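You operate a simulated robot arm through the tools that you are given. There is no shell and no other tool. Be economical: measure what you need, move in short steps, check, and stop when the job is done.

The job below is to be done with a simulated two-armed robot. You get a single attempt, and the scene is never put back.

TASK
Refill the filter pot with water from the flush valve.
Fine: shut the pot drain valve first and open the vent; both shut once water runs out of the vent. No spills.
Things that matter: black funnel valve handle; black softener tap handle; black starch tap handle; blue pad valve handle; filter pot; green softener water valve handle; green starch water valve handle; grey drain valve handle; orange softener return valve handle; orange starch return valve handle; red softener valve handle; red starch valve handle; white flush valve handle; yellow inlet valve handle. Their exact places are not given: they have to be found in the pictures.

The check looks at the end state, three seconds after you hand in, the way a careful person would. Anything else that was tipped, shoved, dropped, spilled or broken makes it a failure.

THE ROBOT
Two 6-joint arms with two-finger parallel grippers on one trunk, on a base that drives. Base frame: it is fixed to the floor where the robot stands at the start and does not move with it; the origin is under the middle of the robot, x ahead of it, y to its left, z up. Units: mm, rad, N and s.
The left shoulder is at the start at [50, 170, 1110], the right one opposite. Each reaches about 1092 mm from its shoulder. Places, roughly: black funnel valve handle [800, -500, 1000]; black softener tap handle [800, 400, 1100]; black starch tap handle [800, 200, 1100]; blue pad valve handle [800, 100, 1400]; filter pot [600, -100, 800]; green softener water valve handle [500, 700, 1900]; green starch water valve handle [500, 300, 1900]; grey drain valve handle [600, -100, 600]; orange softener return valve handle [500, 500, 1900]; orange starch return valve handle [500, 100, 1900]; red softener valve handle [800, 700, 1400]; red starch valve handle [800, 500, 1400]; white flush valve handle [800, -100, 1400]; yellow inlet valve handle [800, 300, 1400]; yellow vent valve handle [600, 0, 900]. Payload 1.57 kg a hand.
The tool frame of a hand sits at the grasp point between the pads (the TCP): z along the fingers, y along the line on which they close. The tips reach 30 mm beyond it. Largest opening 80 mm; finger width 17, thickness 12; the body of the gripper, 40 by 82 mm, starts 80 mm behind the TCP.
Orientation is that of the tool frame in the base frame, as a unit quaternion [x, y, z, w]. With the fingers straight down and closing along the base's y, the tool's x points along the base's -x, its y along +y and its z along -z.

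THE INTERFACE
- The arms move only by the tool drive_tool. It takes "left_plan", "right_plan" or both (then of equal length, played together; a hand with none holds still); each is a list of rows, each a list of 7 numbers: the turn, a rotation vector about the tool's x, y, z in units of 60 degrees (1.0 is 60 degrees), then the shift along the tool's x, y, z in units of 300 mm (1.0 is 300 mm), then the opening, from 0 (shut) to 1 (fully open). In form: [[ax, ay, az, dx, dy, dz, grip], ...]. A call has 1 to 12 rows; each row is the pose to reach, as a shift and turn from the pose commanded when the call began, along the tool's axes at that moment. A call with a number of a shift or a turn outside -1 to 1 is refused whole. Each row takes 0.2 s and may step no farther than 50 mm and 0.15 rad from the row before; otherwise, or with a gripper value out of range, the whole call is refused. A pose out of reach is approached as far as the arm can. The call stops where the force on the tool passes 40 N (or 10 N more than at its start, if that is more) or the arm is blocked; 0.2 s more then pass. The fingers move at their own pace (about 45 mm/s each) and stop on an object; they squeeze with about 25 N. The grip force told is the motor's: it shows also when the fingers shut on nothing. Time passes only in rows, and 0.2 s behind the last, so rows that repeat a pose let the fingers close. The reply holds the time, the measured pose of the TCP, the force on the tool along the base axes, the opening and the grip force, in the units named above and with some noise, with the torque about the TCP (base axes, N m) and any sound that the robot's microphone picked up, and new pictures: "pictures" is both (left out), scene, wrist or none (wrist: the cameras of the hands that moved).
- Cameras (640 x 400 px; columns grow to the right, rows downward): "scene" is now at [47, -4.4, 1692.4]; the picture's right is [-0.06, -1.00, 0.00], its down [-0.62, 0.04, -0.78] and it looks along [0.78, -0.04, -0.62] (base axes); focal length 252 px, centre (320, 200). "left" rides on the left gripper at [72, 7, -122] in its tool frame; the picture's right is [-0.09, 1.00, 0.00], its down [-0.84, -0.08, -0.54] and it looks along [-0.54, -0.05, 0.84] (tool axes); focal length 238 px, centre (320, 200). "right" rides on the right gripper at [72, -7, -122] in its tool frame; the picture's right is [0.09, 1.00, 0.00], its down [-0.84, 0.08, -0.54] and it looks along [-0.54, 0.05, 0.84] (tool axes); focal length 238 px, centre (320, 200).
- raise_lower(by): slides the trunk up (or, below 0, down) by that many mm; the arms and the scene camera ride with it, the base frame stays. It gives what a move gives, with no picture.
- drive_base(legs): drives the robot by 1 to 6 legs, each [ahead, left, turn to the left] in mm, mm and rad, along the robot's own axes; the way and the turn of a leg run together, so that a leg with both is an arc; at most 1500 mm and 3.142 rad a leg. The arms and the cameras ride along, it lands a little off, and it stops where it bumps. It gives what a move gives, and a new picture of the scene camera.
- turn_head(pan, tilt): turns the head with the scene camera to pan (to the left, within 1.501 rad either way) and tilt (down, from -0.506 to 1.204), counted from straight ahead of the robot. It gives what a move gives, and a new picture of the scene camera.
- locate(camera, pixels): for up to 12 pixels [column, row] of the newest picture of that camera ("zoom" is the newest enlarged one), the place [x, y, z] in the base frame of the surface seen there, good to about 3 mm. The clock stands still meanwhile.
- close_up(camera, box): a new picture of the part [left, top, right, bottom] of that camera's present view, enlarged. The clock stands still meanwhile.
- job_done(): hands the job in; it is judged then, once.

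Work in short steps. Measure before you move; look again where a grasp or a placing could have gone wrong, and mend it. You have 80 turns and 260 pictures in all, those below and enlarged ones among them. Open the grippers and draw the arms clear of the work before you hand the job in, unless the task says otherwise; then end with one line.

The tools are called after "Emit:" as a command line: name --argument value ..., lists and objects as JSON in quotes. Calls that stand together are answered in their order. drive_tool: Moves the arms, as the interface text tells. Its arguments: {"type":"object","properties":{"left_plan":{"type":"array","items":{"type":"array","items":{"type":"number"}}},"right_plan":{"type":"array","items":{"type":"array","items":{"type":"number"}}},"pictures":{"type":"string","enum":["both","scene","wrist","none"]}},"required":[]} The other tools are called the same way: raise_lower (by) slides the trunk up or down; drive_base (legs) drives the base; turn_head (pan, tilt) turns the head that bears the scene camera; locate (camera, pixels) gives the place of the surface under pixels of a picture; close_up (camera, box) takes an enlarged picture of a part of a camera's view; job_done () hands the job in.

At the start:

```text
time_s: 0.0
left_position: [530.1, 205.4, 1000.1]
left_orientation: [0.0, 1.0, 0.0, 0.0]
left_contact_force: [-0.4, 0.9, -0.1]
left_ft_torque: [0.03, -0.01, -0.01]
left_finger_gap: 80.1
left_grasp_force: 0.0
right_position: [703.4, -401.2, 999.8]
right_orientation: [0.0, 1.0, 0.0, 0.0]
right_contact_force: [-0.1, -0.7, -0.8]
right_ft_torque: [0.02, -0.02, -0.01]
right_finger_gap: 80.1
right_grasp_force: 0.1
trunk travel left (down, up): [-725.0, 245.0]
robot x, y, heading: [-0.6, -1.1, 0.001]
head pan, tilt: [-0.058, 0.668]
```

scene: 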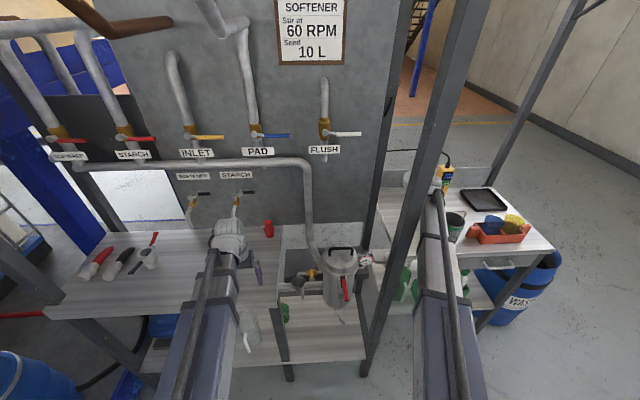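
right: 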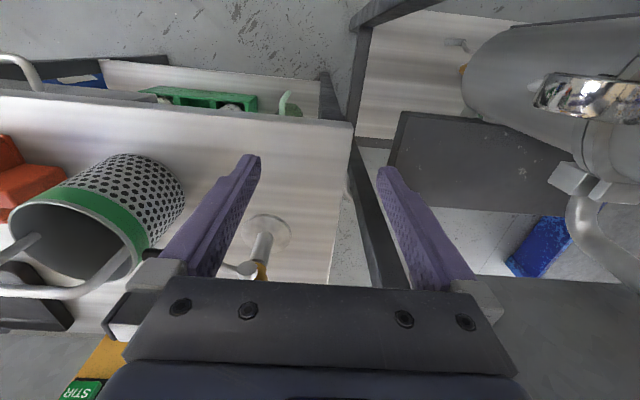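
left: 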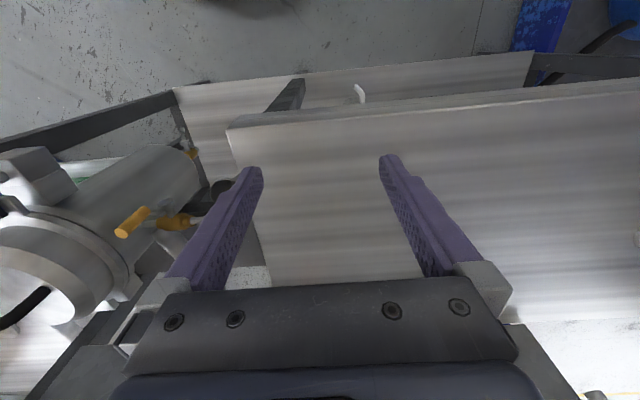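

I see the filter pot at about (340,275) and the flush handle at (345,134). I look closer at both.

Emit:
close_up --camera "scene" --box '[270, 220, 400, 330]'

Emit:
close_up --camera "scene" --box '[240, 60, 400, 180]'

Emit:
locate --camera "scene" --pixels '[[325, 134], [336, 134], [358, 134], [345, 290], [340, 255], [310, 273], [290, 283], [345, 278], [345, 300], [205, 137], [222, 138]]'

```text
3.64 times, centred on (335, 275) of scene
```

zoom: 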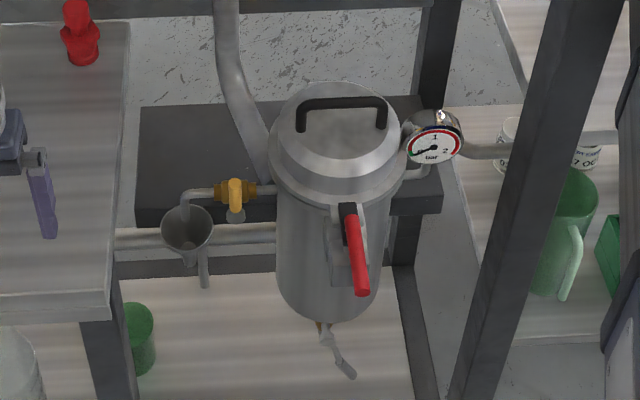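

```text
3.33 times, centred on (320, 120) of scene
```

zoom: 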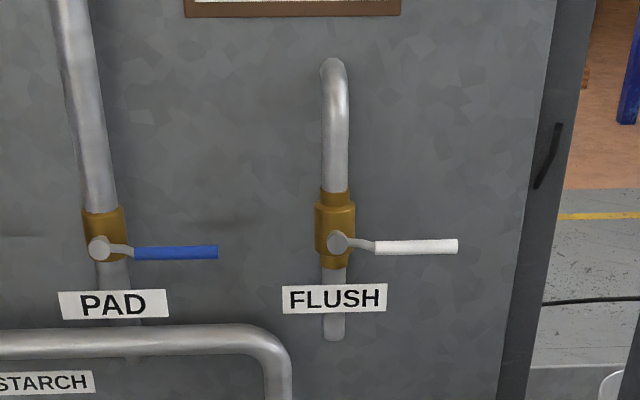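

```text
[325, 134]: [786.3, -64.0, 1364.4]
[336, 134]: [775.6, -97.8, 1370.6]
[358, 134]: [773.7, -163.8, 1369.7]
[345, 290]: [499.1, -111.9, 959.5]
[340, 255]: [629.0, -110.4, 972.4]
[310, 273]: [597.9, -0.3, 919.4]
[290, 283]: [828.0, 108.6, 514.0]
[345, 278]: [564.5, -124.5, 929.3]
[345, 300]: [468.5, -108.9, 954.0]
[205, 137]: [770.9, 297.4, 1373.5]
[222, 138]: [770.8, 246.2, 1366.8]
```

I need a closer look at the vent, drain and gauge, using the left wrist camera too.

Emit:
close_up --camera "left" --box '[0, 130, 240, 330]'

Emit:
close_up --camera "scene" --box '[325, 300, 365, 325]'

Emit:
locate --camera "zoom" --pixels '[[150, 130], [270, 260], [350, 340], [100, 80]]'

Emit:
close_up --camera "scene" --box '[295, 255, 335, 285]'

Emit:
close_up --camera "scene" --box '[20, 90, 280, 240]'

```text
2.00 times, centred on (120, 230) of left
```

zoom: 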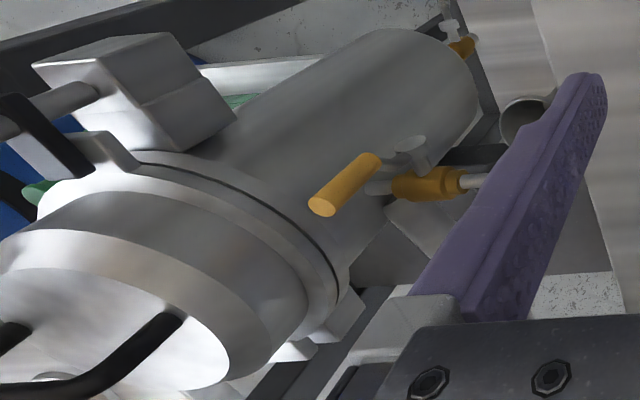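

```text
16.00 times, centred on (345, 312) of scene
```

zoom: 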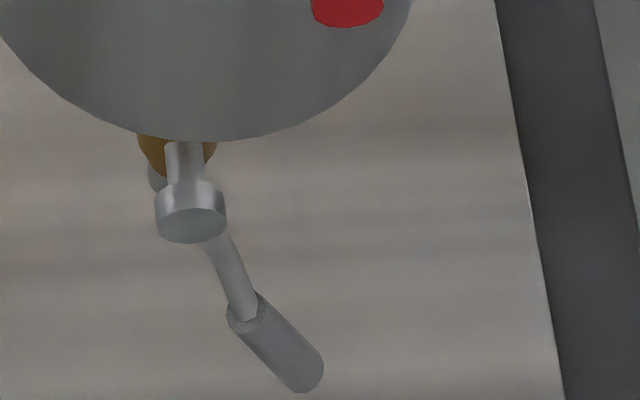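

```text
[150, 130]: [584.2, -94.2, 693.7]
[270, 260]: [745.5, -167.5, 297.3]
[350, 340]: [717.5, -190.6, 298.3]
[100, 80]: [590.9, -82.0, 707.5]
```

```text
13.33 times, centred on (315, 270) of scene
```

zoom: 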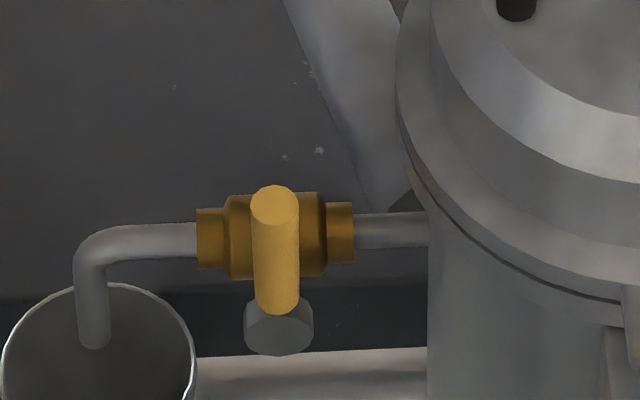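

```text
2.46 times, centred on (150, 165) of scene
```

zoom: 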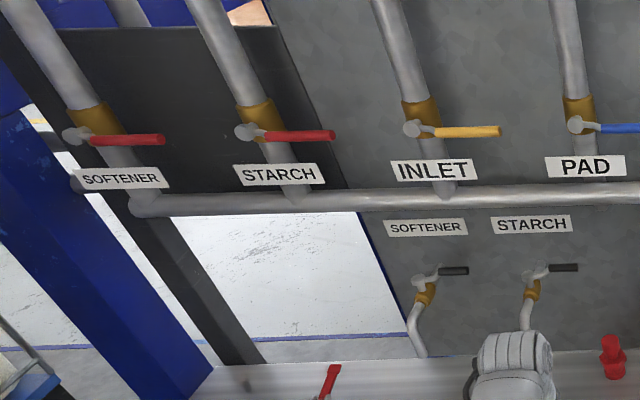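

Now I locate the drain handle and vent details precisely.

Emit:
close_up --camera "scene" --box '[325, 300, 365, 325]'

Emit:
locate --camera "zoom" --pixels '[[190, 225], [225, 265], [240, 300], [255, 320], [275, 345], [300, 375], [185, 170], [155, 180]]'

Emit:
close_up --camera "scene" --box '[295, 255, 335, 285]'

Emit:
locate --camera "zoom" --pixels '[[275, 205], [275, 250], [277, 295], [278, 330], [215, 240], [120, 240], [380, 225], [100, 380], [185, 330]]'

Emit:
close_up --camera "scene" --box '[305, 115, 369, 155]'

Emit:
locate --camera "zoom" --pixels '[[215, 190], [280, 190], [320, 185], [370, 190], [440, 185], [530, 187], [200, 140]]'

```text
16.00 times, centred on (345, 312) of scene
```

zoom: 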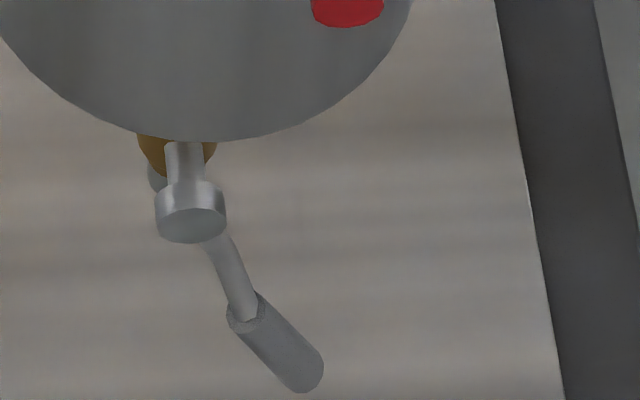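

```text
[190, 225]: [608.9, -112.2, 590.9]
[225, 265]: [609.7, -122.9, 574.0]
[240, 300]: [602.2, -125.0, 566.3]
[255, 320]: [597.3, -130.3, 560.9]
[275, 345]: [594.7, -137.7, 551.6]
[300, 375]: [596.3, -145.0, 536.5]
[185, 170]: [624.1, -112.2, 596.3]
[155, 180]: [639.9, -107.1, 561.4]
```

```text
13.33 times, centred on (315, 270) of scene
```

zoom: 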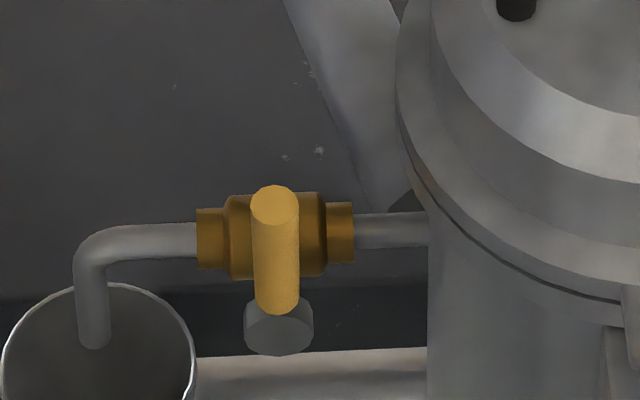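

```text
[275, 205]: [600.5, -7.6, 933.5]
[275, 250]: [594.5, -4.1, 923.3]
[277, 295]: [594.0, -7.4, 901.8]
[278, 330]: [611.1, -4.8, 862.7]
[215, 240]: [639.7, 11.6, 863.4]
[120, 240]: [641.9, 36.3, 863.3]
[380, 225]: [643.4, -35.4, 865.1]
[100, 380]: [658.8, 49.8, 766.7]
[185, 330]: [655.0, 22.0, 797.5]
```

```text
10.00 times, centred on (337, 135) of scene
```

zoom: 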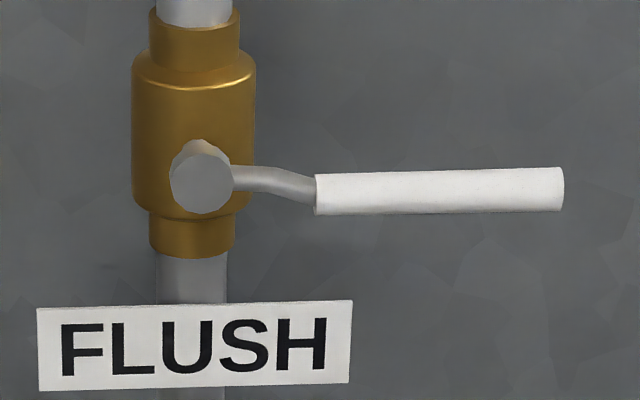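

```text
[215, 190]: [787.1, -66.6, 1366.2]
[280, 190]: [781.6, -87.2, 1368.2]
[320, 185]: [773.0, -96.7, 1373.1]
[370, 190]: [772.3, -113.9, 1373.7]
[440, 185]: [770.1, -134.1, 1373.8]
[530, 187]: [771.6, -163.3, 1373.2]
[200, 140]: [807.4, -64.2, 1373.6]
```

The drain handle points about 31° off straight down (open); the vent handle points up and flush points right, both crosswise (shut). I check the clearances around the pot by looking down.

Emit:
turn_head --pan -0.15 --tilt 1.0

```text
time_s: 0.8
left_position: [529.8, 205.6, 1000.7]
left_orientation: [0.0, 1.0, 0.0, 0.001]
left_contact_force: [0.5, 0.5, 0.5]
left_ft_torque: [0.0, 0.01, 0.03]
left_finger_gap: 79.7
left_grasp_force: 0.0
right_position: [703.5, -400.8, 999.8]
right_orientation: [0.0, 1.0, 0.0, 0.0]
right_contact_force: [-0.4, -0.4, -0.4]
right_ft_torque: [0.04, -0.01, 0.01]
right_finger_gap: 80.1
right_grasp_force: 0.1
trunk travel left (down, up): [-725.0, 245.0]
robot x, y, heading: [-1.3, 1.0, -0.002]
head pan, tilt: [-0.15, 1.0]
```

scene: 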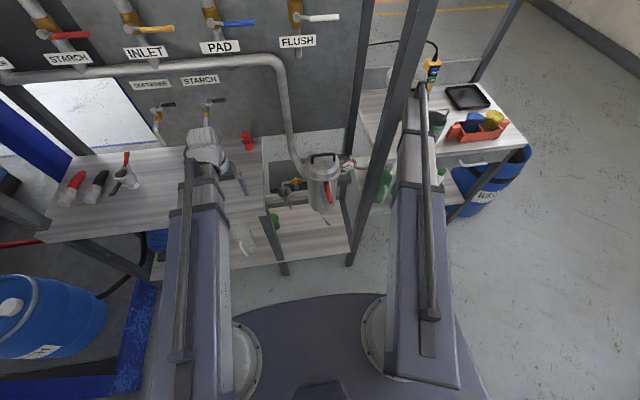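

I measure the frame, pillar and table edges around the pot.

Emit:
locate --camera "scene" --pixels '[[350, 262], [372, 190], [390, 120], [278, 265], [263, 205], [265, 215], [245, 212], [60, 240], [340, 250], [388, 195], [328, 200], [405, 60]]'

Emit:
close_up --camera "scene" --box '[230, 130, 410, 280]'

```text
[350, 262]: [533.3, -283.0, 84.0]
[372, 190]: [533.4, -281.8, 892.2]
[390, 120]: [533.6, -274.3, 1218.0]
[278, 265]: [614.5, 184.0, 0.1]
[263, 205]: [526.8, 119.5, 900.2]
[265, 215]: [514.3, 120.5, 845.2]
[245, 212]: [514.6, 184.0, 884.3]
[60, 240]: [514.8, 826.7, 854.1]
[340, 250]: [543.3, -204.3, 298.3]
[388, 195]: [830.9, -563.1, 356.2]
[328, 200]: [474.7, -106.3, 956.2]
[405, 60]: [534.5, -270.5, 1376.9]
```

```text
2.67 times, centred on (320, 205) of scene
```

zoom: 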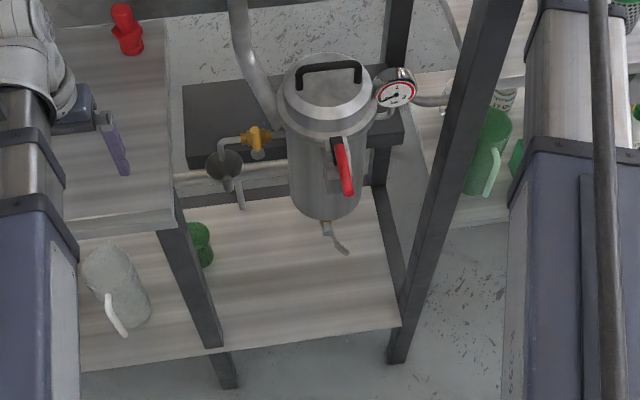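

The gap in front of the pot (y −250…120) is free, and the left arm can reach all three valves. I draw the left hand back and pitch its fingers forward.

Emit:
drive_tool --left_plan '[[0, -0.125, 0, 0.06, 0, 0, 0], [0, -0.25, 0, 0.12, 0, 0, 0], [0, -0.375, 0, 0.18, 0, 0, 0], [0, -0.5, 0, 0.24, 0, 0, 0], [0, -0.625, 0, 0.3, 0, 0, 0], [0, -0.75, 0, 0.36, 0, 0, 0], [0, -0.875, 0, 0.42, 0, 0, 0], [0, -1, 0, 0.48, 0, 0, 0]]' --pictures "none"

```text
time_s: 2.6
left_position: [633.3, 279.1, 1108.3]
left_orientation: [-0.001, 0.867, 0.0, 0.498]
left_contact_force: [-0.1, -0.5, 0.4]
left_ft_torque: [-0.01, 0.01, -0.01]
left_finger_gap: 0.1
left_grasp_force: 21.0
left hand out of reach, approached as far as the arm can: row 2, 3, 4, 5, 6, 7, 8
right_position: [702.3, -401.5, 999.5]
right_orientation: [0.0, 1.0, 0.0, 0.0]
right_contact_force: [-0.4, 0.6, -0.3]
right_ft_torque: [-0.02, -0.01, 0.02]
right_finger_gap: 80.3
right_grasp_force: 0.1
trunk travel left (down, up): [-725.0, 245.0]
robot x, y, heading: [-0.2, -0.3, 0.001]
head pan, tilt: [-0.15, 1.0]
```

Close-in poses are out of reach for a forward-pointing hand; backing the base 200 mm straight gives room (the right hand just slides back along its own line).

Emit:
drive_base --legs '[[-200, 0, 0]]'

```text
time_s: 4.2
left_position: [430.4, 278.0, 1109.9]
left_orientation: [0.002, 0.867, -0.002, 0.498]
left_contact_force: [0.2, -0.1, 0.0]
left_ft_torque: [0.0, 0.02, -0.02]
left_finger_gap: 0.2
left_grasp_force: 21.2
right_position: [499.5, -401.2, 1000.7]
right_orientation: [0.0, 1.0, 0.001, 0.001]
right_contact_force: [-0.1, -0.4, 0.0]
right_ft_torque: [0.01, -0.04, 0.01]
right_finger_gap: 80.0
right_grasp_force: 0.0
trunk travel left (down, up): [-725.0, 245.0]
robot x, y, heading: [-200.0, 0.8, -0.008]
head pan, tilt: [-0.15, 1.0]
```

scene: 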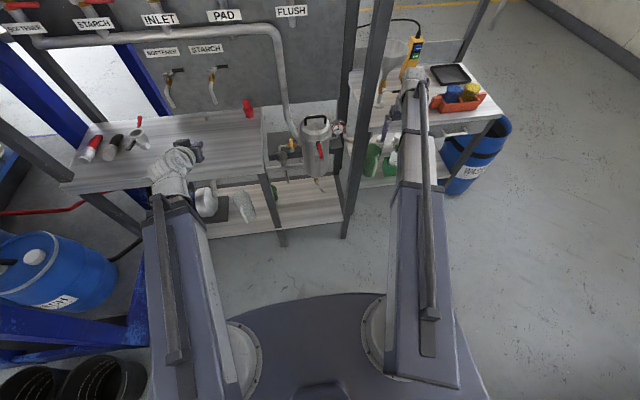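

Finish the pitch to horizontal and slide left hand 180 mm to the right, into the gap's front.

Emit:
drive_tool --left_plan '[[0, -0.125, 0, 0, -0.12, 0, 0], [0, -0.25, 0, 0, -0.24, 0, 0], [0, -0.375, 0, 0, -0.36, 0, 0], [0, -0.5, 0, 0, -0.48, 0, 0], [0, -0.5, 0, 0, -0.6, 0, 0]]' --pictures "none"

Emit:
turn_head --pan -0.1 --tilt 0.7

```text
time_s: 5.4
left_position: [468.8, 96.7, 1213.2]
left_orientation: [-0.024, 0.715, -0.027, 0.698]
left_contact_force: [0.5, 1.2, 2.9]
left_ft_torque: [0.07, 0.22, -0.07]
left_finger_gap: 0.0
left_grasp_force: 21.3
left hand out of reach, approached as far as the arm can: row 1, 2, 3, 4, 5
right_position: [500.7, -401.4, 999.7]
right_orientation: [0.0, 1.0, 0.0, -0.001]
right_contact_force: [0.2, 0.0, -0.2]
right_ft_torque: [0.01, 0.01, 0.01]
right_finger_gap: 80.0
right_grasp_force: 0.0
trunk travel left (down, up): [-725.0, 245.0]
robot x, y, heading: [-204.3, -2.3, 0.002]
head pan, tilt: [-0.15, 1.0]
```

```text
time_s: 6.2
left_position: [468.9, 98.8, 1213.9]
left_orientation: [-0.027, 0.716, -0.027, 0.697]
left_contact_force: [0.0, -1.0, -0.4]
left_ft_torque: [0.0, -0.02, 0.01]
left_finger_gap: 0.4
left_grasp_force: 21.1
right_position: [501.5, -401.2, 999.1]
right_orientation: [0.0, 1.0, -0.001, 0.0]
right_contact_force: [0.2, 0.0, 0.3]
right_ft_torque: [0.04, 0.02, -0.03]
right_finger_gap: 79.8
right_grasp_force: 0.0
trunk travel left (down, up): [-725.0, 245.0]
robot x, y, heading: [-201.3, 0.2, 0.002]
head pan, tilt: [-0.099, 0.7]
```

scene: 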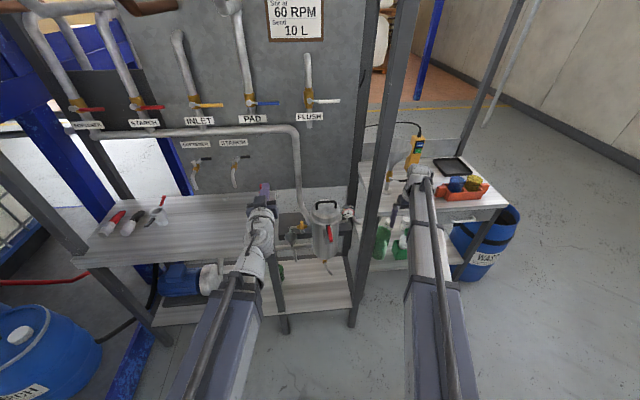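

Left hand now points forward at (469, 98, 1213). I level it and descend in front of the gap, keeping clear of the red pot lever.

Emit:
drive_tool --left_plan '[[0, -0.013, 0.037, 0.16, -0.06, -0.03, 0], [0, -0.026, 0.073, 0.32, -0.12, -0.06, 0], [0, -0.026, 0.073, 0.48, -0.17, -0.08, 0], [0, -0.026, 0.073, 0.64, -0.22, -0.08, 0], [0, -0.026, 0.073, 0.8, -0.24, -0.08, 0], [0, -0.026, 0.073, 0.95, -0.24, -0.08, 0]]' --pictures "scene"

```text
refused: row 1 steps farther than a row can; nothing moved
```

Row too long; I shorten the steps.

Emit:
drive_tool --left_plan '[[0, -0.013, 0.037, 0.14, -0.05, -0.03, 0], [0, -0.026, 0.073, 0.28, -0.1, -0.06, 0], [0, -0.026, 0.073, 0.42, -0.15, -0.08, 0], [0, -0.026, 0.073, 0.57, -0.2, -0.08, 0], [0, -0.026, 0.073, 0.72, -0.24, -0.08, 0], [0, -0.026, 0.073, 0.87, -0.24, -0.08, 0], [0, -0.026, 0.073, 1.0, -0.24, -0.08, 0]]' --pictures "scene"

```text
time_s: 7.8
left_position: [447.9, 19.2, 1224.9]
left_orientation: [0.028, 0.7, 0.026, 0.713]
left_contact_force: [0.8, 0.5, -0.5]
left_ft_torque: [0.02, 0.02, -0.01]
left_finger_gap: 0.0
left_grasp_force: 21.5
left hand out of reach, approached as far as the arm can: row 1, 2, 3, 4, 5, 6, 7
right_position: [501.0, -402.3, 999.3]
right_orientation: [0.0, 1.0, 0.0, 0.0]
right_contact_force: [-0.4, -0.1, 0.2]
right_ft_torque: [0.02, 0.01, -0.02]
right_finger_gap: 80.0
right_grasp_force: 0.1
trunk travel left (down, up): [-725.0, 245.0]
robot x, y, heading: [-203.2, 0.2, 0.0]
head pan, tilt: [-0.099, 0.7]
```

scene: 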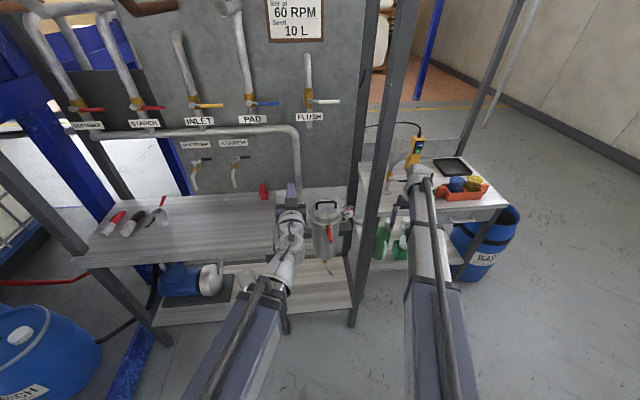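

The level hand can't go lower here. I try a 45° downward pitch instead, then test descending.

Emit:
drive_tool --left_plan '[[0, 0.12, -0.01, 0, 0, 0.03, 0], [0, 0.24, -0.02, 0.02, 0, 0.06, 0], [0, 0.36, -0.035, 0.05, 0, 0.09, 0], [0, 0.48, -0.05, 0.1, 0, 0.1, 0], [0, 0.6, -0.06, 0.2, 0, 0.1, 0], [0, 0.72, -0.073, 0.3, 0, 0.1, 0], [0, 0.76, -0.073, 0.45, 0, 0.1, 0], [0, 0.76, -0.073, 0.6, 0, 0.1, 0]]' --pictures "scene"

```text
time_s: 9.6
left_position: [479.0, 35.3, 1065.9]
left_orientation: [-0.012, 0.922, 0.009, 0.387]
left_contact_force: [-0.4, 0.1, -0.1]
left_ft_torque: [-0.01, 0.01, -0.02]
left_finger_gap: 0.0
left_grasp_force: 21.7
left hand out of reach, approached as far as the arm can: row 1, 2, 3, 4, 5, 6, 7, 8
right_position: [500.5, -400.7, 1000.0]
right_orientation: [0.001, 1.0, 0.0, 0.0]
right_contact_force: [0.7, 0.6, -0.4]
right_ft_torque: [0.02, 0.01, -0.03]
right_finger_gap: 79.8
right_grasp_force: 0.0
trunk travel left (down, up): [-725.0, 245.0]
robot x, y, heading: [-203.6, -0.4, -0.001]
head pan, tilt: [-0.099, 0.7]
```

scene: 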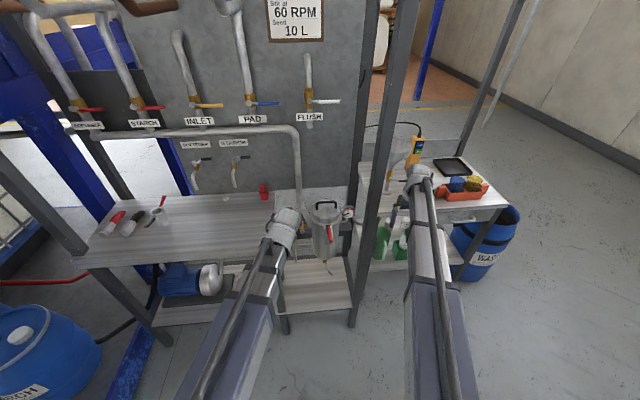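

Pitch 45° is held. Test a straight 290 mm descent at x≈480, y≈35.

Emit:
drive_tool --left_plan '[[0, 0, 0, 0.11, 0, 0.11, 0], [0, 0, 0, 0.22, 0, 0.22, 0], [0, 0, 0, 0.33, 0, 0.33, 0], [0, 0, 0, 0.44, 0, 0.44, 0], [0, 0, 0, 0.55, 0, 0.55, 0], [0, 0, 0, 0.66, 0, 0.66, 0]]' --pictures "scene"

```text
time_s: 11.0
left_position: [483.3, 33.8, 1068.2]
left_orientation: [-0.012, 0.922, 0.009, 0.387]
left_contact_force: [0.1, 0.2, 0.1]
left_ft_torque: [0.02, -0.01, -0.02]
left_finger_gap: 0.0
left_grasp_force: 21.0
left hand out of reach, approached as far as the arm can: row 1, 2, 3, 4, 5, 6
right_position: [502.0, -401.6, 999.6]
right_orientation: [-0.001, 1.0, 0.0, 0.0]
right_contact_force: [0.1, 0.7, -0.1]
right_ft_torque: [0.0, 0.02, -0.03]
right_finger_gap: 79.9
right_grasp_force: 0.1
trunk travel left (down, up): [-725.0, 245.0]
robot x, y, heading: [-204.5, -1.9, -0.002]
head pan, tilt: [-0.099, 0.7]
```

scene: 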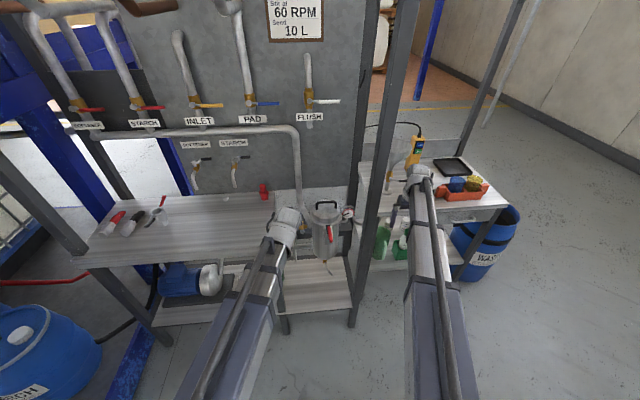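

The wrist is limited when the hand sits below the shoulder, so I'll use the trunk. First I check the right table's edges for the right hand's clearance.

Emit:
locate --camera "scene" --pixels '[[505, 203], [440, 208], [450, 218], [365, 175], [405, 250], [455, 255], [480, 187], [415, 150]]'

Emit:
close_up --camera "right" --box '[0, 0, 640, 400]'

```text
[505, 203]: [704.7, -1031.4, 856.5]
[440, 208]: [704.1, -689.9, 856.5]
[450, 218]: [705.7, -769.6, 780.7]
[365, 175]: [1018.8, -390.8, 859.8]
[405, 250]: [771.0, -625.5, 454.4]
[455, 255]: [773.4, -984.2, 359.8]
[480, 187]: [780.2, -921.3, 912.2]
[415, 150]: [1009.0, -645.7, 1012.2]
```

```text
1.00 times, centred on (320, 200) of right (not enlarged: the box is as wide or as high as the picture)
```

zoom: 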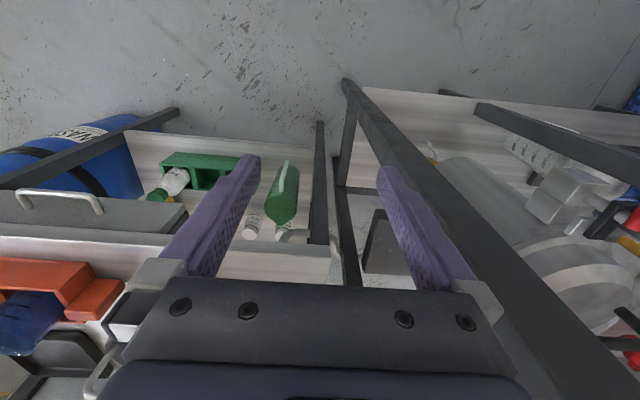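

The right table's front is at x≈705, so the right hand (x≈500) is free to go down. I lower the trunk 460 mm.

Emit:
raise_lower --by -460

Emit:
turn_head --pan -0.1 --tilt 0.6

Emit:
close_up --camera "left" --box '[0, 0, 640, 400]'

```text
refused: -460 is not a number from -400 to 400
```

```text
time_s: 11.7
left_position: [483.4, 34.4, 1065.9]
left_orientation: [-0.011, 0.922, 0.008, 0.388]
left_contact_force: [-0.4, -0.5, 0.0]
left_ft_torque: [0.01, 0.01, 0.01]
left_finger_gap: 0.0
left_grasp_force: 21.4
right_position: [501.8, -401.0, 999.0]
right_orientation: [0.001, 1.0, 0.0, -0.001]
right_contact_force: [-0.2, -0.4, 0.3]
right_ft_torque: [0.03, 0.02, -0.01]
right_finger_gap: 80.0
right_grasp_force: 0.1
trunk travel left (down, up): [-725.0, 245.0]
robot x, y, heading: [-207.1, -1.5, -0.001]
head pan, tilt: [-0.099, 0.6]
```

scene: 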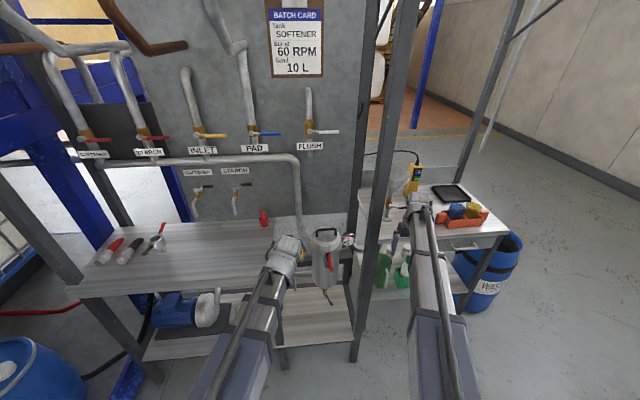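

```text
1.00 times, centred on (320, 200) of left (not enlarged: the box is as wide or as high as the picture)
```

zoom: 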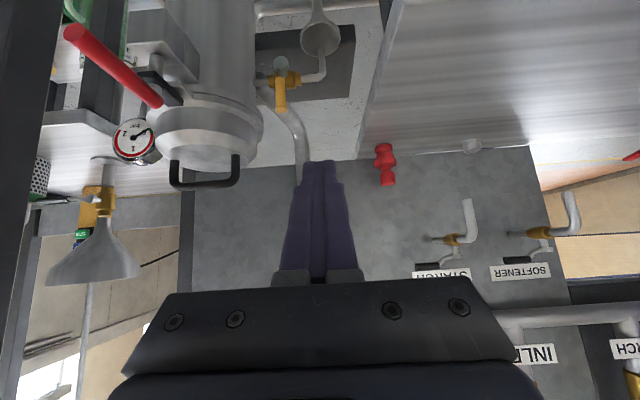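

Trunk moves are limited to 400 mm; I split it.

Emit:
raise_lower --by -400

Emit:
raise_lower --by -60

Emit:
turn_head --pan -0.1 --tilt 0.5

Emit:
close_up --camera "left" --box '[0, 0, 640, 400]'

```text
time_s: 15.5
left_position: [483.3, 34.8, 665.9]
left_orientation: [-0.011, 0.922, 0.009, 0.387]
left_contact_force: [-0.2, -0.2, 0.1]
left_ft_torque: [0.0, -0.01, 0.02]
left_finger_gap: 0.0
left_grasp_force: 21.1
right_position: [501.1, -401.3, 599.6]
right_orientation: [0.0, 1.0, 0.0, 0.001]
right_contact_force: [0.2, -0.2, -0.1]
right_ft_torque: [-0.02, 0.03, 0.0]
right_finger_gap: 80.0
right_grasp_force: 0.0
trunk travel left (down, up): [-325.0, 645.0]
robot x, y, heading: [-203.8, -0.9, 0.001]
head pan, tilt: [-0.099, 0.6]
```

```text
time_s: 16.5
left_position: [481.9, 34.1, 606.5]
left_orientation: [-0.012, 0.921, 0.009, 0.389]
left_contact_force: [0.5, -0.7, 0.9]
left_ft_torque: [-0.01, -0.01, 0.01]
left_finger_gap: 0.2
left_grasp_force: 21.5
right_position: [501.7, -401.2, 538.8]
right_orientation: [0.0, 1.0, -0.001, 0.001]
right_contact_force: [1.1, -1.0, 0.6]
right_ft_torque: [0.01, 0.0, 0.02]
right_finger_gap: 80.2
right_grasp_force: 0.0
trunk travel left (down, up): [-265.0, 705.0]
robot x, y, heading: [-200.9, -0.9, -0.002]
head pan, tilt: [-0.099, 0.6]
```

```text
time_s: 17.2
left_position: [483.0, 33.9, 605.8]
left_orientation: [-0.012, 0.922, 0.009, 0.387]
left_contact_force: [0.1, 0.3, 0.5]
left_ft_torque: [0.01, 0.0, 0.0]
left_finger_gap: 0.1
left_grasp_force: 21.2
right_position: [501.8, -401.0, 540.0]
right_orientation: [0.0, 1.0, 0.0, 0.0]
right_contact_force: [-0.4, 0.1, -0.9]
right_ft_torque: [-0.01, 0.0, -0.01]
right_finger_gap: 80.1
right_grasp_force: 0.1
trunk travel left (down, up): [-265.0, 705.0]
robot x, y, heading: [-203.1, -2.7, 0.006]
head pan, tilt: [-0.099, 0.499]
```

scene: 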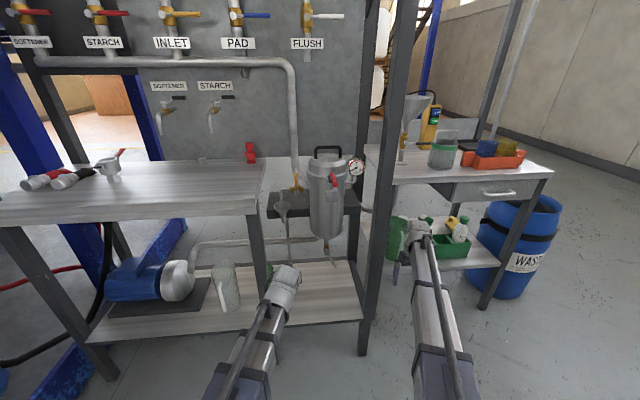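

```text
1.00 times, centred on (320, 200) of left (not enlarged: the box is as wide or as high as the picture)
```

zoom: 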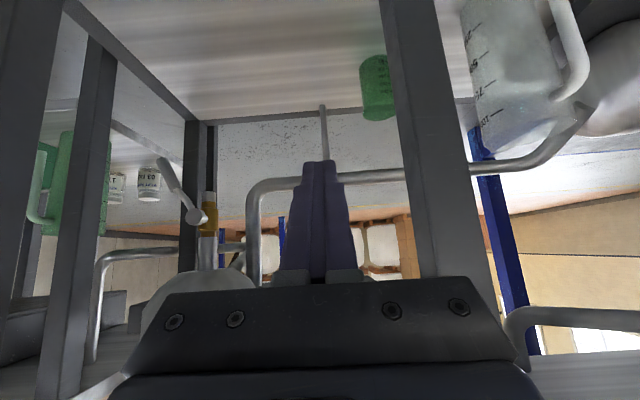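

The wrist camera now sees the drain valve near (195,210). I enlarge and locate it.

Emit:
close_up --camera "left" --box '[130, 130, 290, 270]'

Emit:
locate --camera "left" --pixels '[[194, 216], [184, 199], [175, 184], [164, 166], [168, 172], [209, 210], [205, 260], [205, 235]]'

Emit:
close_up --camera "scene" --box '[260, 140, 400, 300]'

```text
2.86 times, centred on (210, 200) of left
```

zoom: 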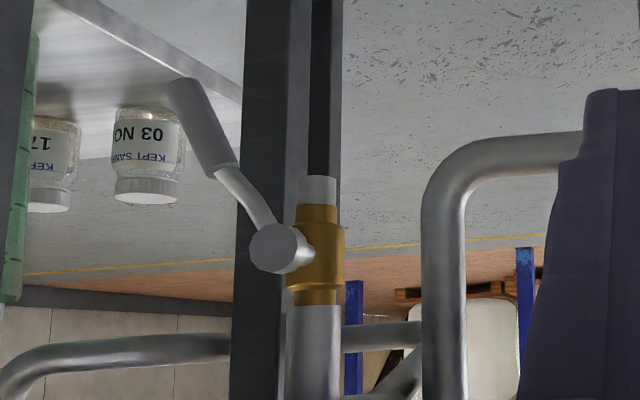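

```text
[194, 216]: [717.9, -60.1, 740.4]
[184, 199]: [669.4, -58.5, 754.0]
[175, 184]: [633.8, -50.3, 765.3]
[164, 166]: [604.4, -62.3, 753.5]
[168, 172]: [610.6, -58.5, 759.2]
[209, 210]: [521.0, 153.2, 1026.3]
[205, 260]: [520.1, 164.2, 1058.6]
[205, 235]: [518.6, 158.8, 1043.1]
```

```text
2.50 times, centred on (330, 220) of scene
```

zoom: 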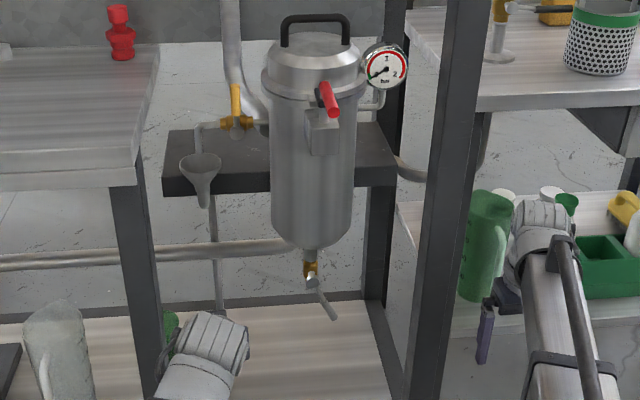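

Locating through the fresh enlarged wrist picture instead.

Emit:
close_up --camera "left" --box '[130, 130, 290, 270]'

Emit:
locate --camera "zoom" --pixels '[[272, 248], [240, 195], [222, 162], [205, 130], [185, 95], [318, 240], [310, 350], [318, 185]]'

Emit:
close_up --camera "scene" --box '[300, 235, 356, 270]'

Emit:
locate --camera "zoom" --pixels '[[330, 130], [300, 210], [360, 230], [385, 260], [410, 310]]'

```text
2.86 times, centred on (210, 200) of left
```

zoom: 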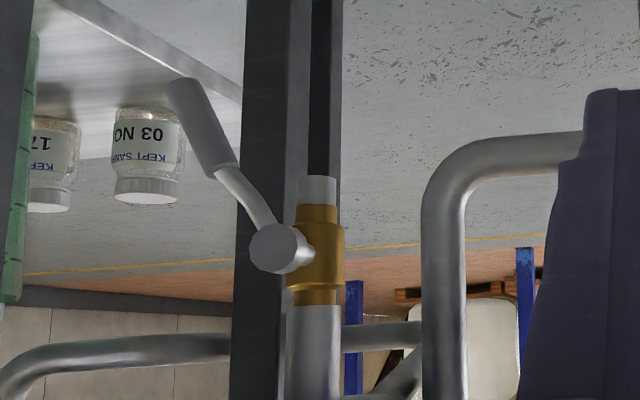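

```text
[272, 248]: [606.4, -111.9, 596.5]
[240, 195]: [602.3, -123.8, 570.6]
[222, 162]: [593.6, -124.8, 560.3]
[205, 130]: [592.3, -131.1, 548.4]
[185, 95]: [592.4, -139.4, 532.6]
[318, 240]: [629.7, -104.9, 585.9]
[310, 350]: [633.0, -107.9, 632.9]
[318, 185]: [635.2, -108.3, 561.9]
```

```text
11.43 times, centred on (328, 252) of scene
```

zoom: 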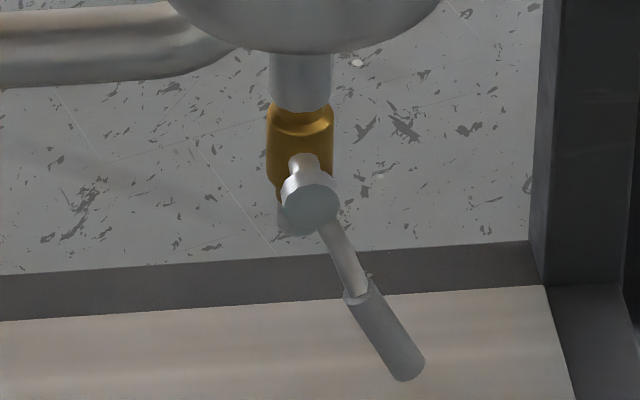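

```text
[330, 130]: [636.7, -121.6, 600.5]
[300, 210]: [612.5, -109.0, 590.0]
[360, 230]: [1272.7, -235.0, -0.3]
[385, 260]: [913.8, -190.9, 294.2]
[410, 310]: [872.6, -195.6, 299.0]
```

Hub at about (609,−108,592), grip at (593,−135,540), i.e. ~30° from vertical. I lower 60 mm more for wrist margin, then slide to the handle's left side and forward.

Emit:
raise_lower --by -60

Emit:
drive_tool --left_plan '[[0, 0, 0, 0.002, -0.15, -0.004, 0], [0, 0, 0, 0.005, -0.3, -0.008, 0], [0, 0, 0, 0.007, -0.43, -0.011, 0], [0, 0, 0, -0.08, -0.433, 0.065, 0], [0, 0, 0, -0.17, -0.437, 0.142, 0]]' --pictures "both"

```text
time_s: 18.2
left_position: [483.4, 35.2, 546.1]
left_orientation: [-0.012, 0.922, 0.009, 0.387]
left_contact_force: [0.4, -0.6, 0.8]
left_ft_torque: [0.02, -0.02, 0.04]
left_finger_gap: 0.1
left_grasp_force: 21.3
right_position: [501.5, -400.3, 479.5]
right_orientation: [-0.001, 1.0, 0.0, 0.0]
right_contact_force: [-0.6, 0.1, -0.3]
right_ft_torque: [-0.03, 0.02, 0.03]
right_finger_gap: 79.8
right_grasp_force: 0.2
trunk travel left (down, up): [-205.0, 765.0]
robot x, y, heading: [-203.2, -0.9, 0.002]
head pan, tilt: [-0.099, 0.499]
```

```text
time_s: 19.4
left_position: [553.7, -93.3, 546.5]
left_orientation: [-0.012, 0.921, 0.008, 0.389]
left_contact_force: [-0.3, 0.0, 0.4]
left_ft_torque: [0.01, -0.01, 0.01]
left_finger_gap: 0.1
left_grasp_force: 21.8
left hand out of reach, approached as far as the arm can: row 5
right_position: [501.1, -401.3, 480.4]
right_orientation: [0.0, 1.0, 0.001, 0.0]
right_contact_force: [0.5, 1.2, 0.1]
right_ft_torque: [0.02, -0.01, 0.0]
right_finger_gap: 80.1
right_grasp_force: 0.0
trunk travel left (down, up): [-205.0, 765.0]
robot x, y, heading: [-202.5, -1.7, -0.003]
head pan, tilt: [-0.099, 0.499]
```

scene: 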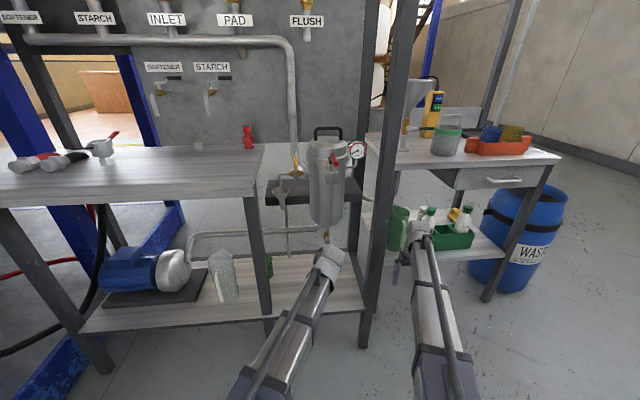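
left: 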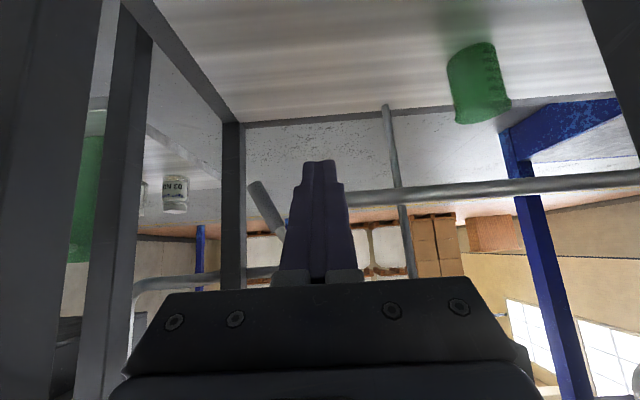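

Nearly at the drain handle. I lower the trunk a bit and continue forward 35 mm.

Emit:
raise_lower --by -40

Emit:
drive_tool --left_plan '[[0, 0, 0, -0.13, 0, -0.06, 0], [0, 0, 0, -0.2, 0, 0, 0]]' --pictures "wrist"

```text
time_s: 20.2
left_position: [553.8, -93.8, 506.0]
left_orientation: [-0.012, 0.921, 0.009, 0.388]
left_contact_force: [-0.6, -0.1, -0.4]
left_ft_torque: [-0.02, -0.01, -0.04]
left_finger_gap: 0.0
left_grasp_force: 21.4
right_position: [501.5, -400.5, 439.8]
right_orientation: [0.001, 1.0, 0.0, 0.0]
right_contact_force: [-0.2, -0.2, 0.1]
right_ft_torque: [-0.02, -0.01, 0.0]
right_finger_gap: 80.0
right_grasp_force: 0.1
trunk travel left (down, up): [-165.0, 805.0]
robot x, y, heading: [-203.0, 2.0, -0.001]
head pan, tilt: [-0.099, 0.499]
```

```text
time_s: 20.8
left_position: [598.5, -92.5, 506.1]
left_orientation: [-0.011, 0.921, 0.008, 0.389]
left_contact_force: [-0.1, 0.0, 0.6]
left_ft_torque: [0.01, 0.01, 0.0]
left_finger_gap: 0.0
left_grasp_force: 20.8
left hand out of reach, approached as far as the arm can: row 1, 2
right_position: [501.3, -401.4, 439.3]
right_orientation: [0.0, 1.0, 0.0, 0.0]
right_contact_force: [-0.3, 0.1, 0.5]
right_ft_torque: [-0.02, -0.01, 0.0]
right_finger_gap: 80.0
right_grasp_force: 0.1
trunk travel left (down, up): [-165.0, 805.0]
robot x, y, heading: [-204.4, -1.9, -0.001]
head pan, tilt: [-0.099, 0.499]
```

left: 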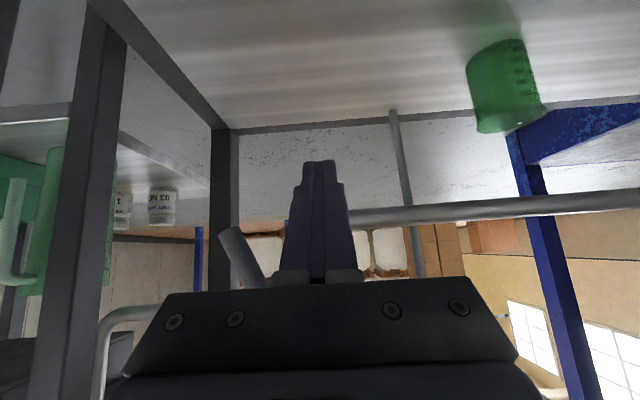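

The readings show the wrist always sits ~110 mm above the shoulder: the arm is planar, so height comes from trunk and pitch. New plan: hand level, opened ~60 mm, TCP on the hub axis, and crank the lever by rolling the wrist. I back out and level the hand.

Emit:
drive_tool --left_plan '[[0, 0, 0, 0.092, 0.003, -0.094, 0], [0, 0, 0, 0.184, 0.007, -0.187, 0], [0, 0, 0, 0.276, 0.011, -0.281, 0], [0, -0.108, 0, 0.237, 0.011, -0.318, 0], [0, -0.217, 0, 0.19, 0.011, -0.365, 0], [0, -0.325, 0, 0.137, 0.011, -0.416, 0], [0, -0.433, 0, 0.084, 0.011, -0.469, 0], [0, -0.542, 0, 0.027, 0.011, -0.525, 0], [0, -0.65, 0, -0.032, 0.011, -0.582, 0], [0, -0.758, 0, -0.091, 0.011, -0.64, 0]]' --pictures "none"

```text
time_s: 23.0
left_position: [476.3, -94.2, 663.0]
left_orientation: [-0.008, 0.7, 0.013, 0.714]
left_contact_force: [0.6, -0.5, 0.2]
left_ft_torque: [-0.03, -0.02, 0.01]
left_finger_gap: 0.0
left_grasp_force: 21.5
left hand out of reach, approached as far as the arm can: row 9, 10
right_position: [500.0, -399.7, 439.9]
right_orientation: [0.0, 1.0, 0.0, 0.0]
right_contact_force: [0.0, 1.2, -0.8]
right_ft_torque: [0.02, 0.01, 0.0]
right_finger_gap: 80.3
right_grasp_force: 0.0
trunk travel left (down, up): [-165.0, 805.0]
robot x, y, heading: [-205.4, 1.3, -0.0]
head pan, tilt: [-0.099, 0.499]
```

Model confirmed. I lower the trunk 71 mm so the level TCP is at the hub height, straighten and centre on y=−108, opening to ~60 mm.

Emit:
raise_lower --by -71

Emit:
drive_tool --left_plan '[[0.028, 0.019, 0, 0, -0.046, 0, 0.75], [0.028, 0.019, 0, 0, -0.046, 0, 0.75], [0.028, 0.019, 0, 0, -0.046, 0, 0.75]]' --pictures "none"

Emit:
drive_tool --left_plan '[[0, 0, 0.125, 0, 0, 0, 0.75], [0, 0, 0.25, 0, 0, 0, 0.75], [0, 0, 0.375, 0, 0, 0, 0.75], [0, 0, 0.5, 0, 0, 0, 0.75], [0, 0, 0.625, 0, 0, 0, 0.75], [0, 0, 0.75, 0, 0, 0, 0.75], [0, 0, 0.875, 0, 0, 0, 0.75], [0, 0, 1, 0, 0, 0, 0.75]]' --pictures "none"

Emit:
drive_tool --left_plan '[[0, 0, 0.125, 0, 0, 0, 0.75], [0, 0, 0.25, 0, 0, 0, 0.75], [0, 0, 0.375, 0, 0, 0, 0.75], [0, 0, 0.5, 0, 0, 0, 0.75], [0, 0, 0.6, 0, 0, 0, 0.75]]' --pictures "both"

```text
time_s: 24.1
left_position: [476.3, -93.5, 593.0]
left_orientation: [-0.007, 0.7, 0.013, 0.714]
left_contact_force: [0.6, 0.1, 1.0]
left_ft_torque: [0.0, 0.0, 0.0]
left_finger_gap: 0.0
left_grasp_force: 21.3
right_position: [500.5, -401.0, 369.5]
right_orientation: [0.0, 1.0, 0.0, -0.001]
right_contact_force: [0.5, -0.2, -0.9]
right_ft_torque: [0.03, -0.01, -0.01]
right_finger_gap: 80.1
right_grasp_force: 0.1
trunk travel left (down, up): [-94.0, 876.0]
robot x, y, heading: [-201.6, 0.8, -0.001]
head pan, tilt: [-0.099, 0.499]
```

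```text
time_s: 24.9
left_position: [475.9, -107.3, 589.0]
left_orientation: [0.004, 0.707, 0.002, 0.707]
left_contact_force: [-0.3, -0.7, -0.2]
left_ft_torque: [-0.05, 0.03, -0.03]
left_finger_gap: 60.0
left_grasp_force: 0.0
left hand out of reach, approached as far as the arm can: row 1, 2, 3
right_position: [501.5, -401.6, 368.0]
right_orientation: [0.0, 1.0, 0.0, 0.0]
right_contact_force: [-0.4, 0.4, -0.3]
right_ft_torque: [0.02, -0.01, -0.05]
right_finger_gap: 80.1
right_grasp_force: 0.0
trunk travel left (down, up): [-94.0, 876.0]
robot x, y, heading: [-200.8, -1.1, -0.001]
head pan, tilt: [-0.099, 0.499]
```

```text
time_s: 26.7
left_position: [476.1, -106.9, 589.8]
left_orientation: [0.358, 0.61, 0.355, 0.611]
left_contact_force: [0.4, -0.4, 0.7]
left_ft_torque: [0.02, 0.0, 0.0]
left_finger_gap: 59.9
left_grasp_force: 0.1
right_position: [499.7, -400.4, 369.2]
right_orientation: [0.001, 1.0, 0.0, 0.0]
right_contact_force: [-0.3, -0.4, -0.6]
right_ft_torque: [-0.02, -0.02, 0.01]
right_finger_gap: 80.0
right_grasp_force: 0.1
trunk travel left (down, up): [-94.0, 876.0]
robot x, y, heading: [-203.2, -1.8, -0.002]
head pan, tilt: [-0.099, 0.499]
```

```text
time_s: 27.9
left_position: [477.5, -106.6, 588.5]
left_orientation: [0.528, 0.47, 0.527, 0.471]
left_contact_force: [0.4, -0.7, -0.2]
left_ft_torque: [0.0, 0.0, 0.01]
left_finger_gap: 60.0
left_grasp_force: 0.1
right_position: [501.0, -401.0, 368.8]
right_orientation: [0.0, 1.0, 0.001, 0.0]
right_contact_force: [0.0, 0.9, -0.2]
right_ft_torque: [0.0, -0.04, 0.02]
right_finger_gap: 79.8
right_grasp_force: 0.0
trunk travel left (down, up): [-94.0, 876.0]
robot x, y, heading: [-201.0, -3.4, 0.001]
head pan, tilt: [-0.099, 0.499]
```

scene: 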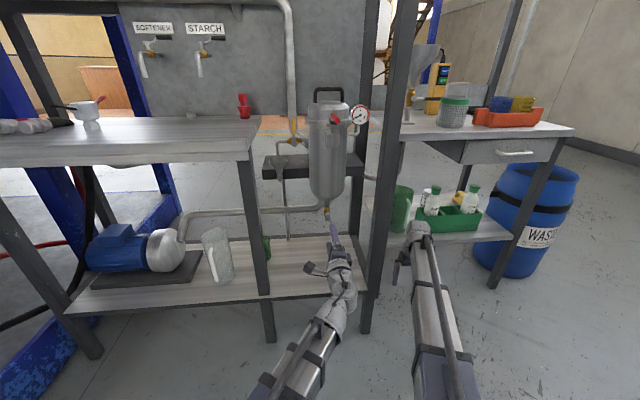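
left: 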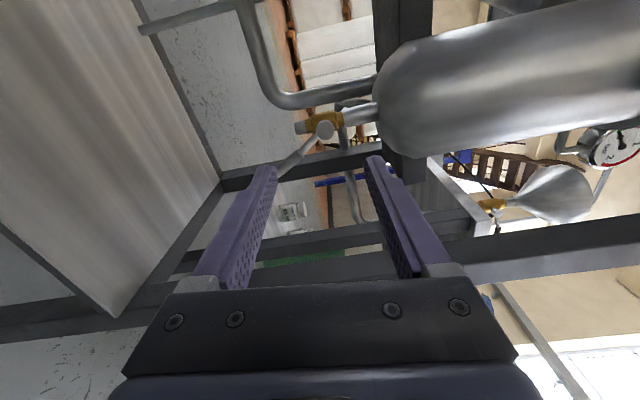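

The fingers straddle the hub line: lower finger sits on the +y side of the lever. I advance 100 mm in three steps.

Emit:
drive_tool --left_plan '[[0, 0, 0, 0, 0, 0.12, 0.75], [0, 0, 0, 0, 0, 0.23, 0.75], [0, 0, 0, 0, 0, 0.333, 0.75]]' --pictures "wrist"

Emit:
close_up --camera "scene" --box '[280, 180, 380, 260]'

```text
time_s: 28.7
left_position: [578.1, -108.4, 588.5]
left_orientation: [0.528, 0.472, 0.526, 0.471]
left_contact_force: [0.1, 0.0, -0.1]
left_ft_torque: [-0.02, 0.02, -0.04]
left_finger_gap: 59.8
left_grasp_force: 0.1
right_position: [502.0, -401.1, 368.0]
right_orientation: [0.0, 1.0, 0.001, 0.0]
right_contact_force: [0.2, -0.4, -0.3]
right_ft_torque: [-0.03, 0.04, -0.03]
right_finger_gap: 80.2
right_grasp_force: 0.1
trunk travel left (down, up): [-94.0, 876.0]
robot x, y, heading: [-201.8, -1.2, 0.001]
head pan, tilt: [-0.099, 0.499]
```

left: 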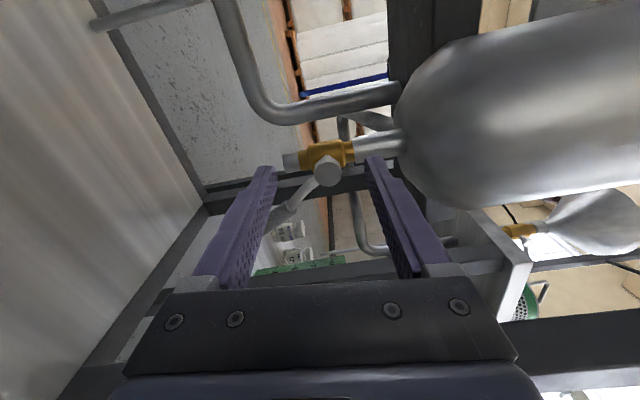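

```text
5.00 times, centred on (330, 220) of scene
```

zoom: 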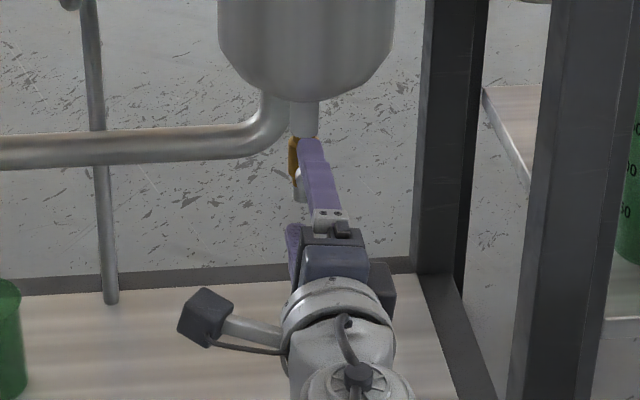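

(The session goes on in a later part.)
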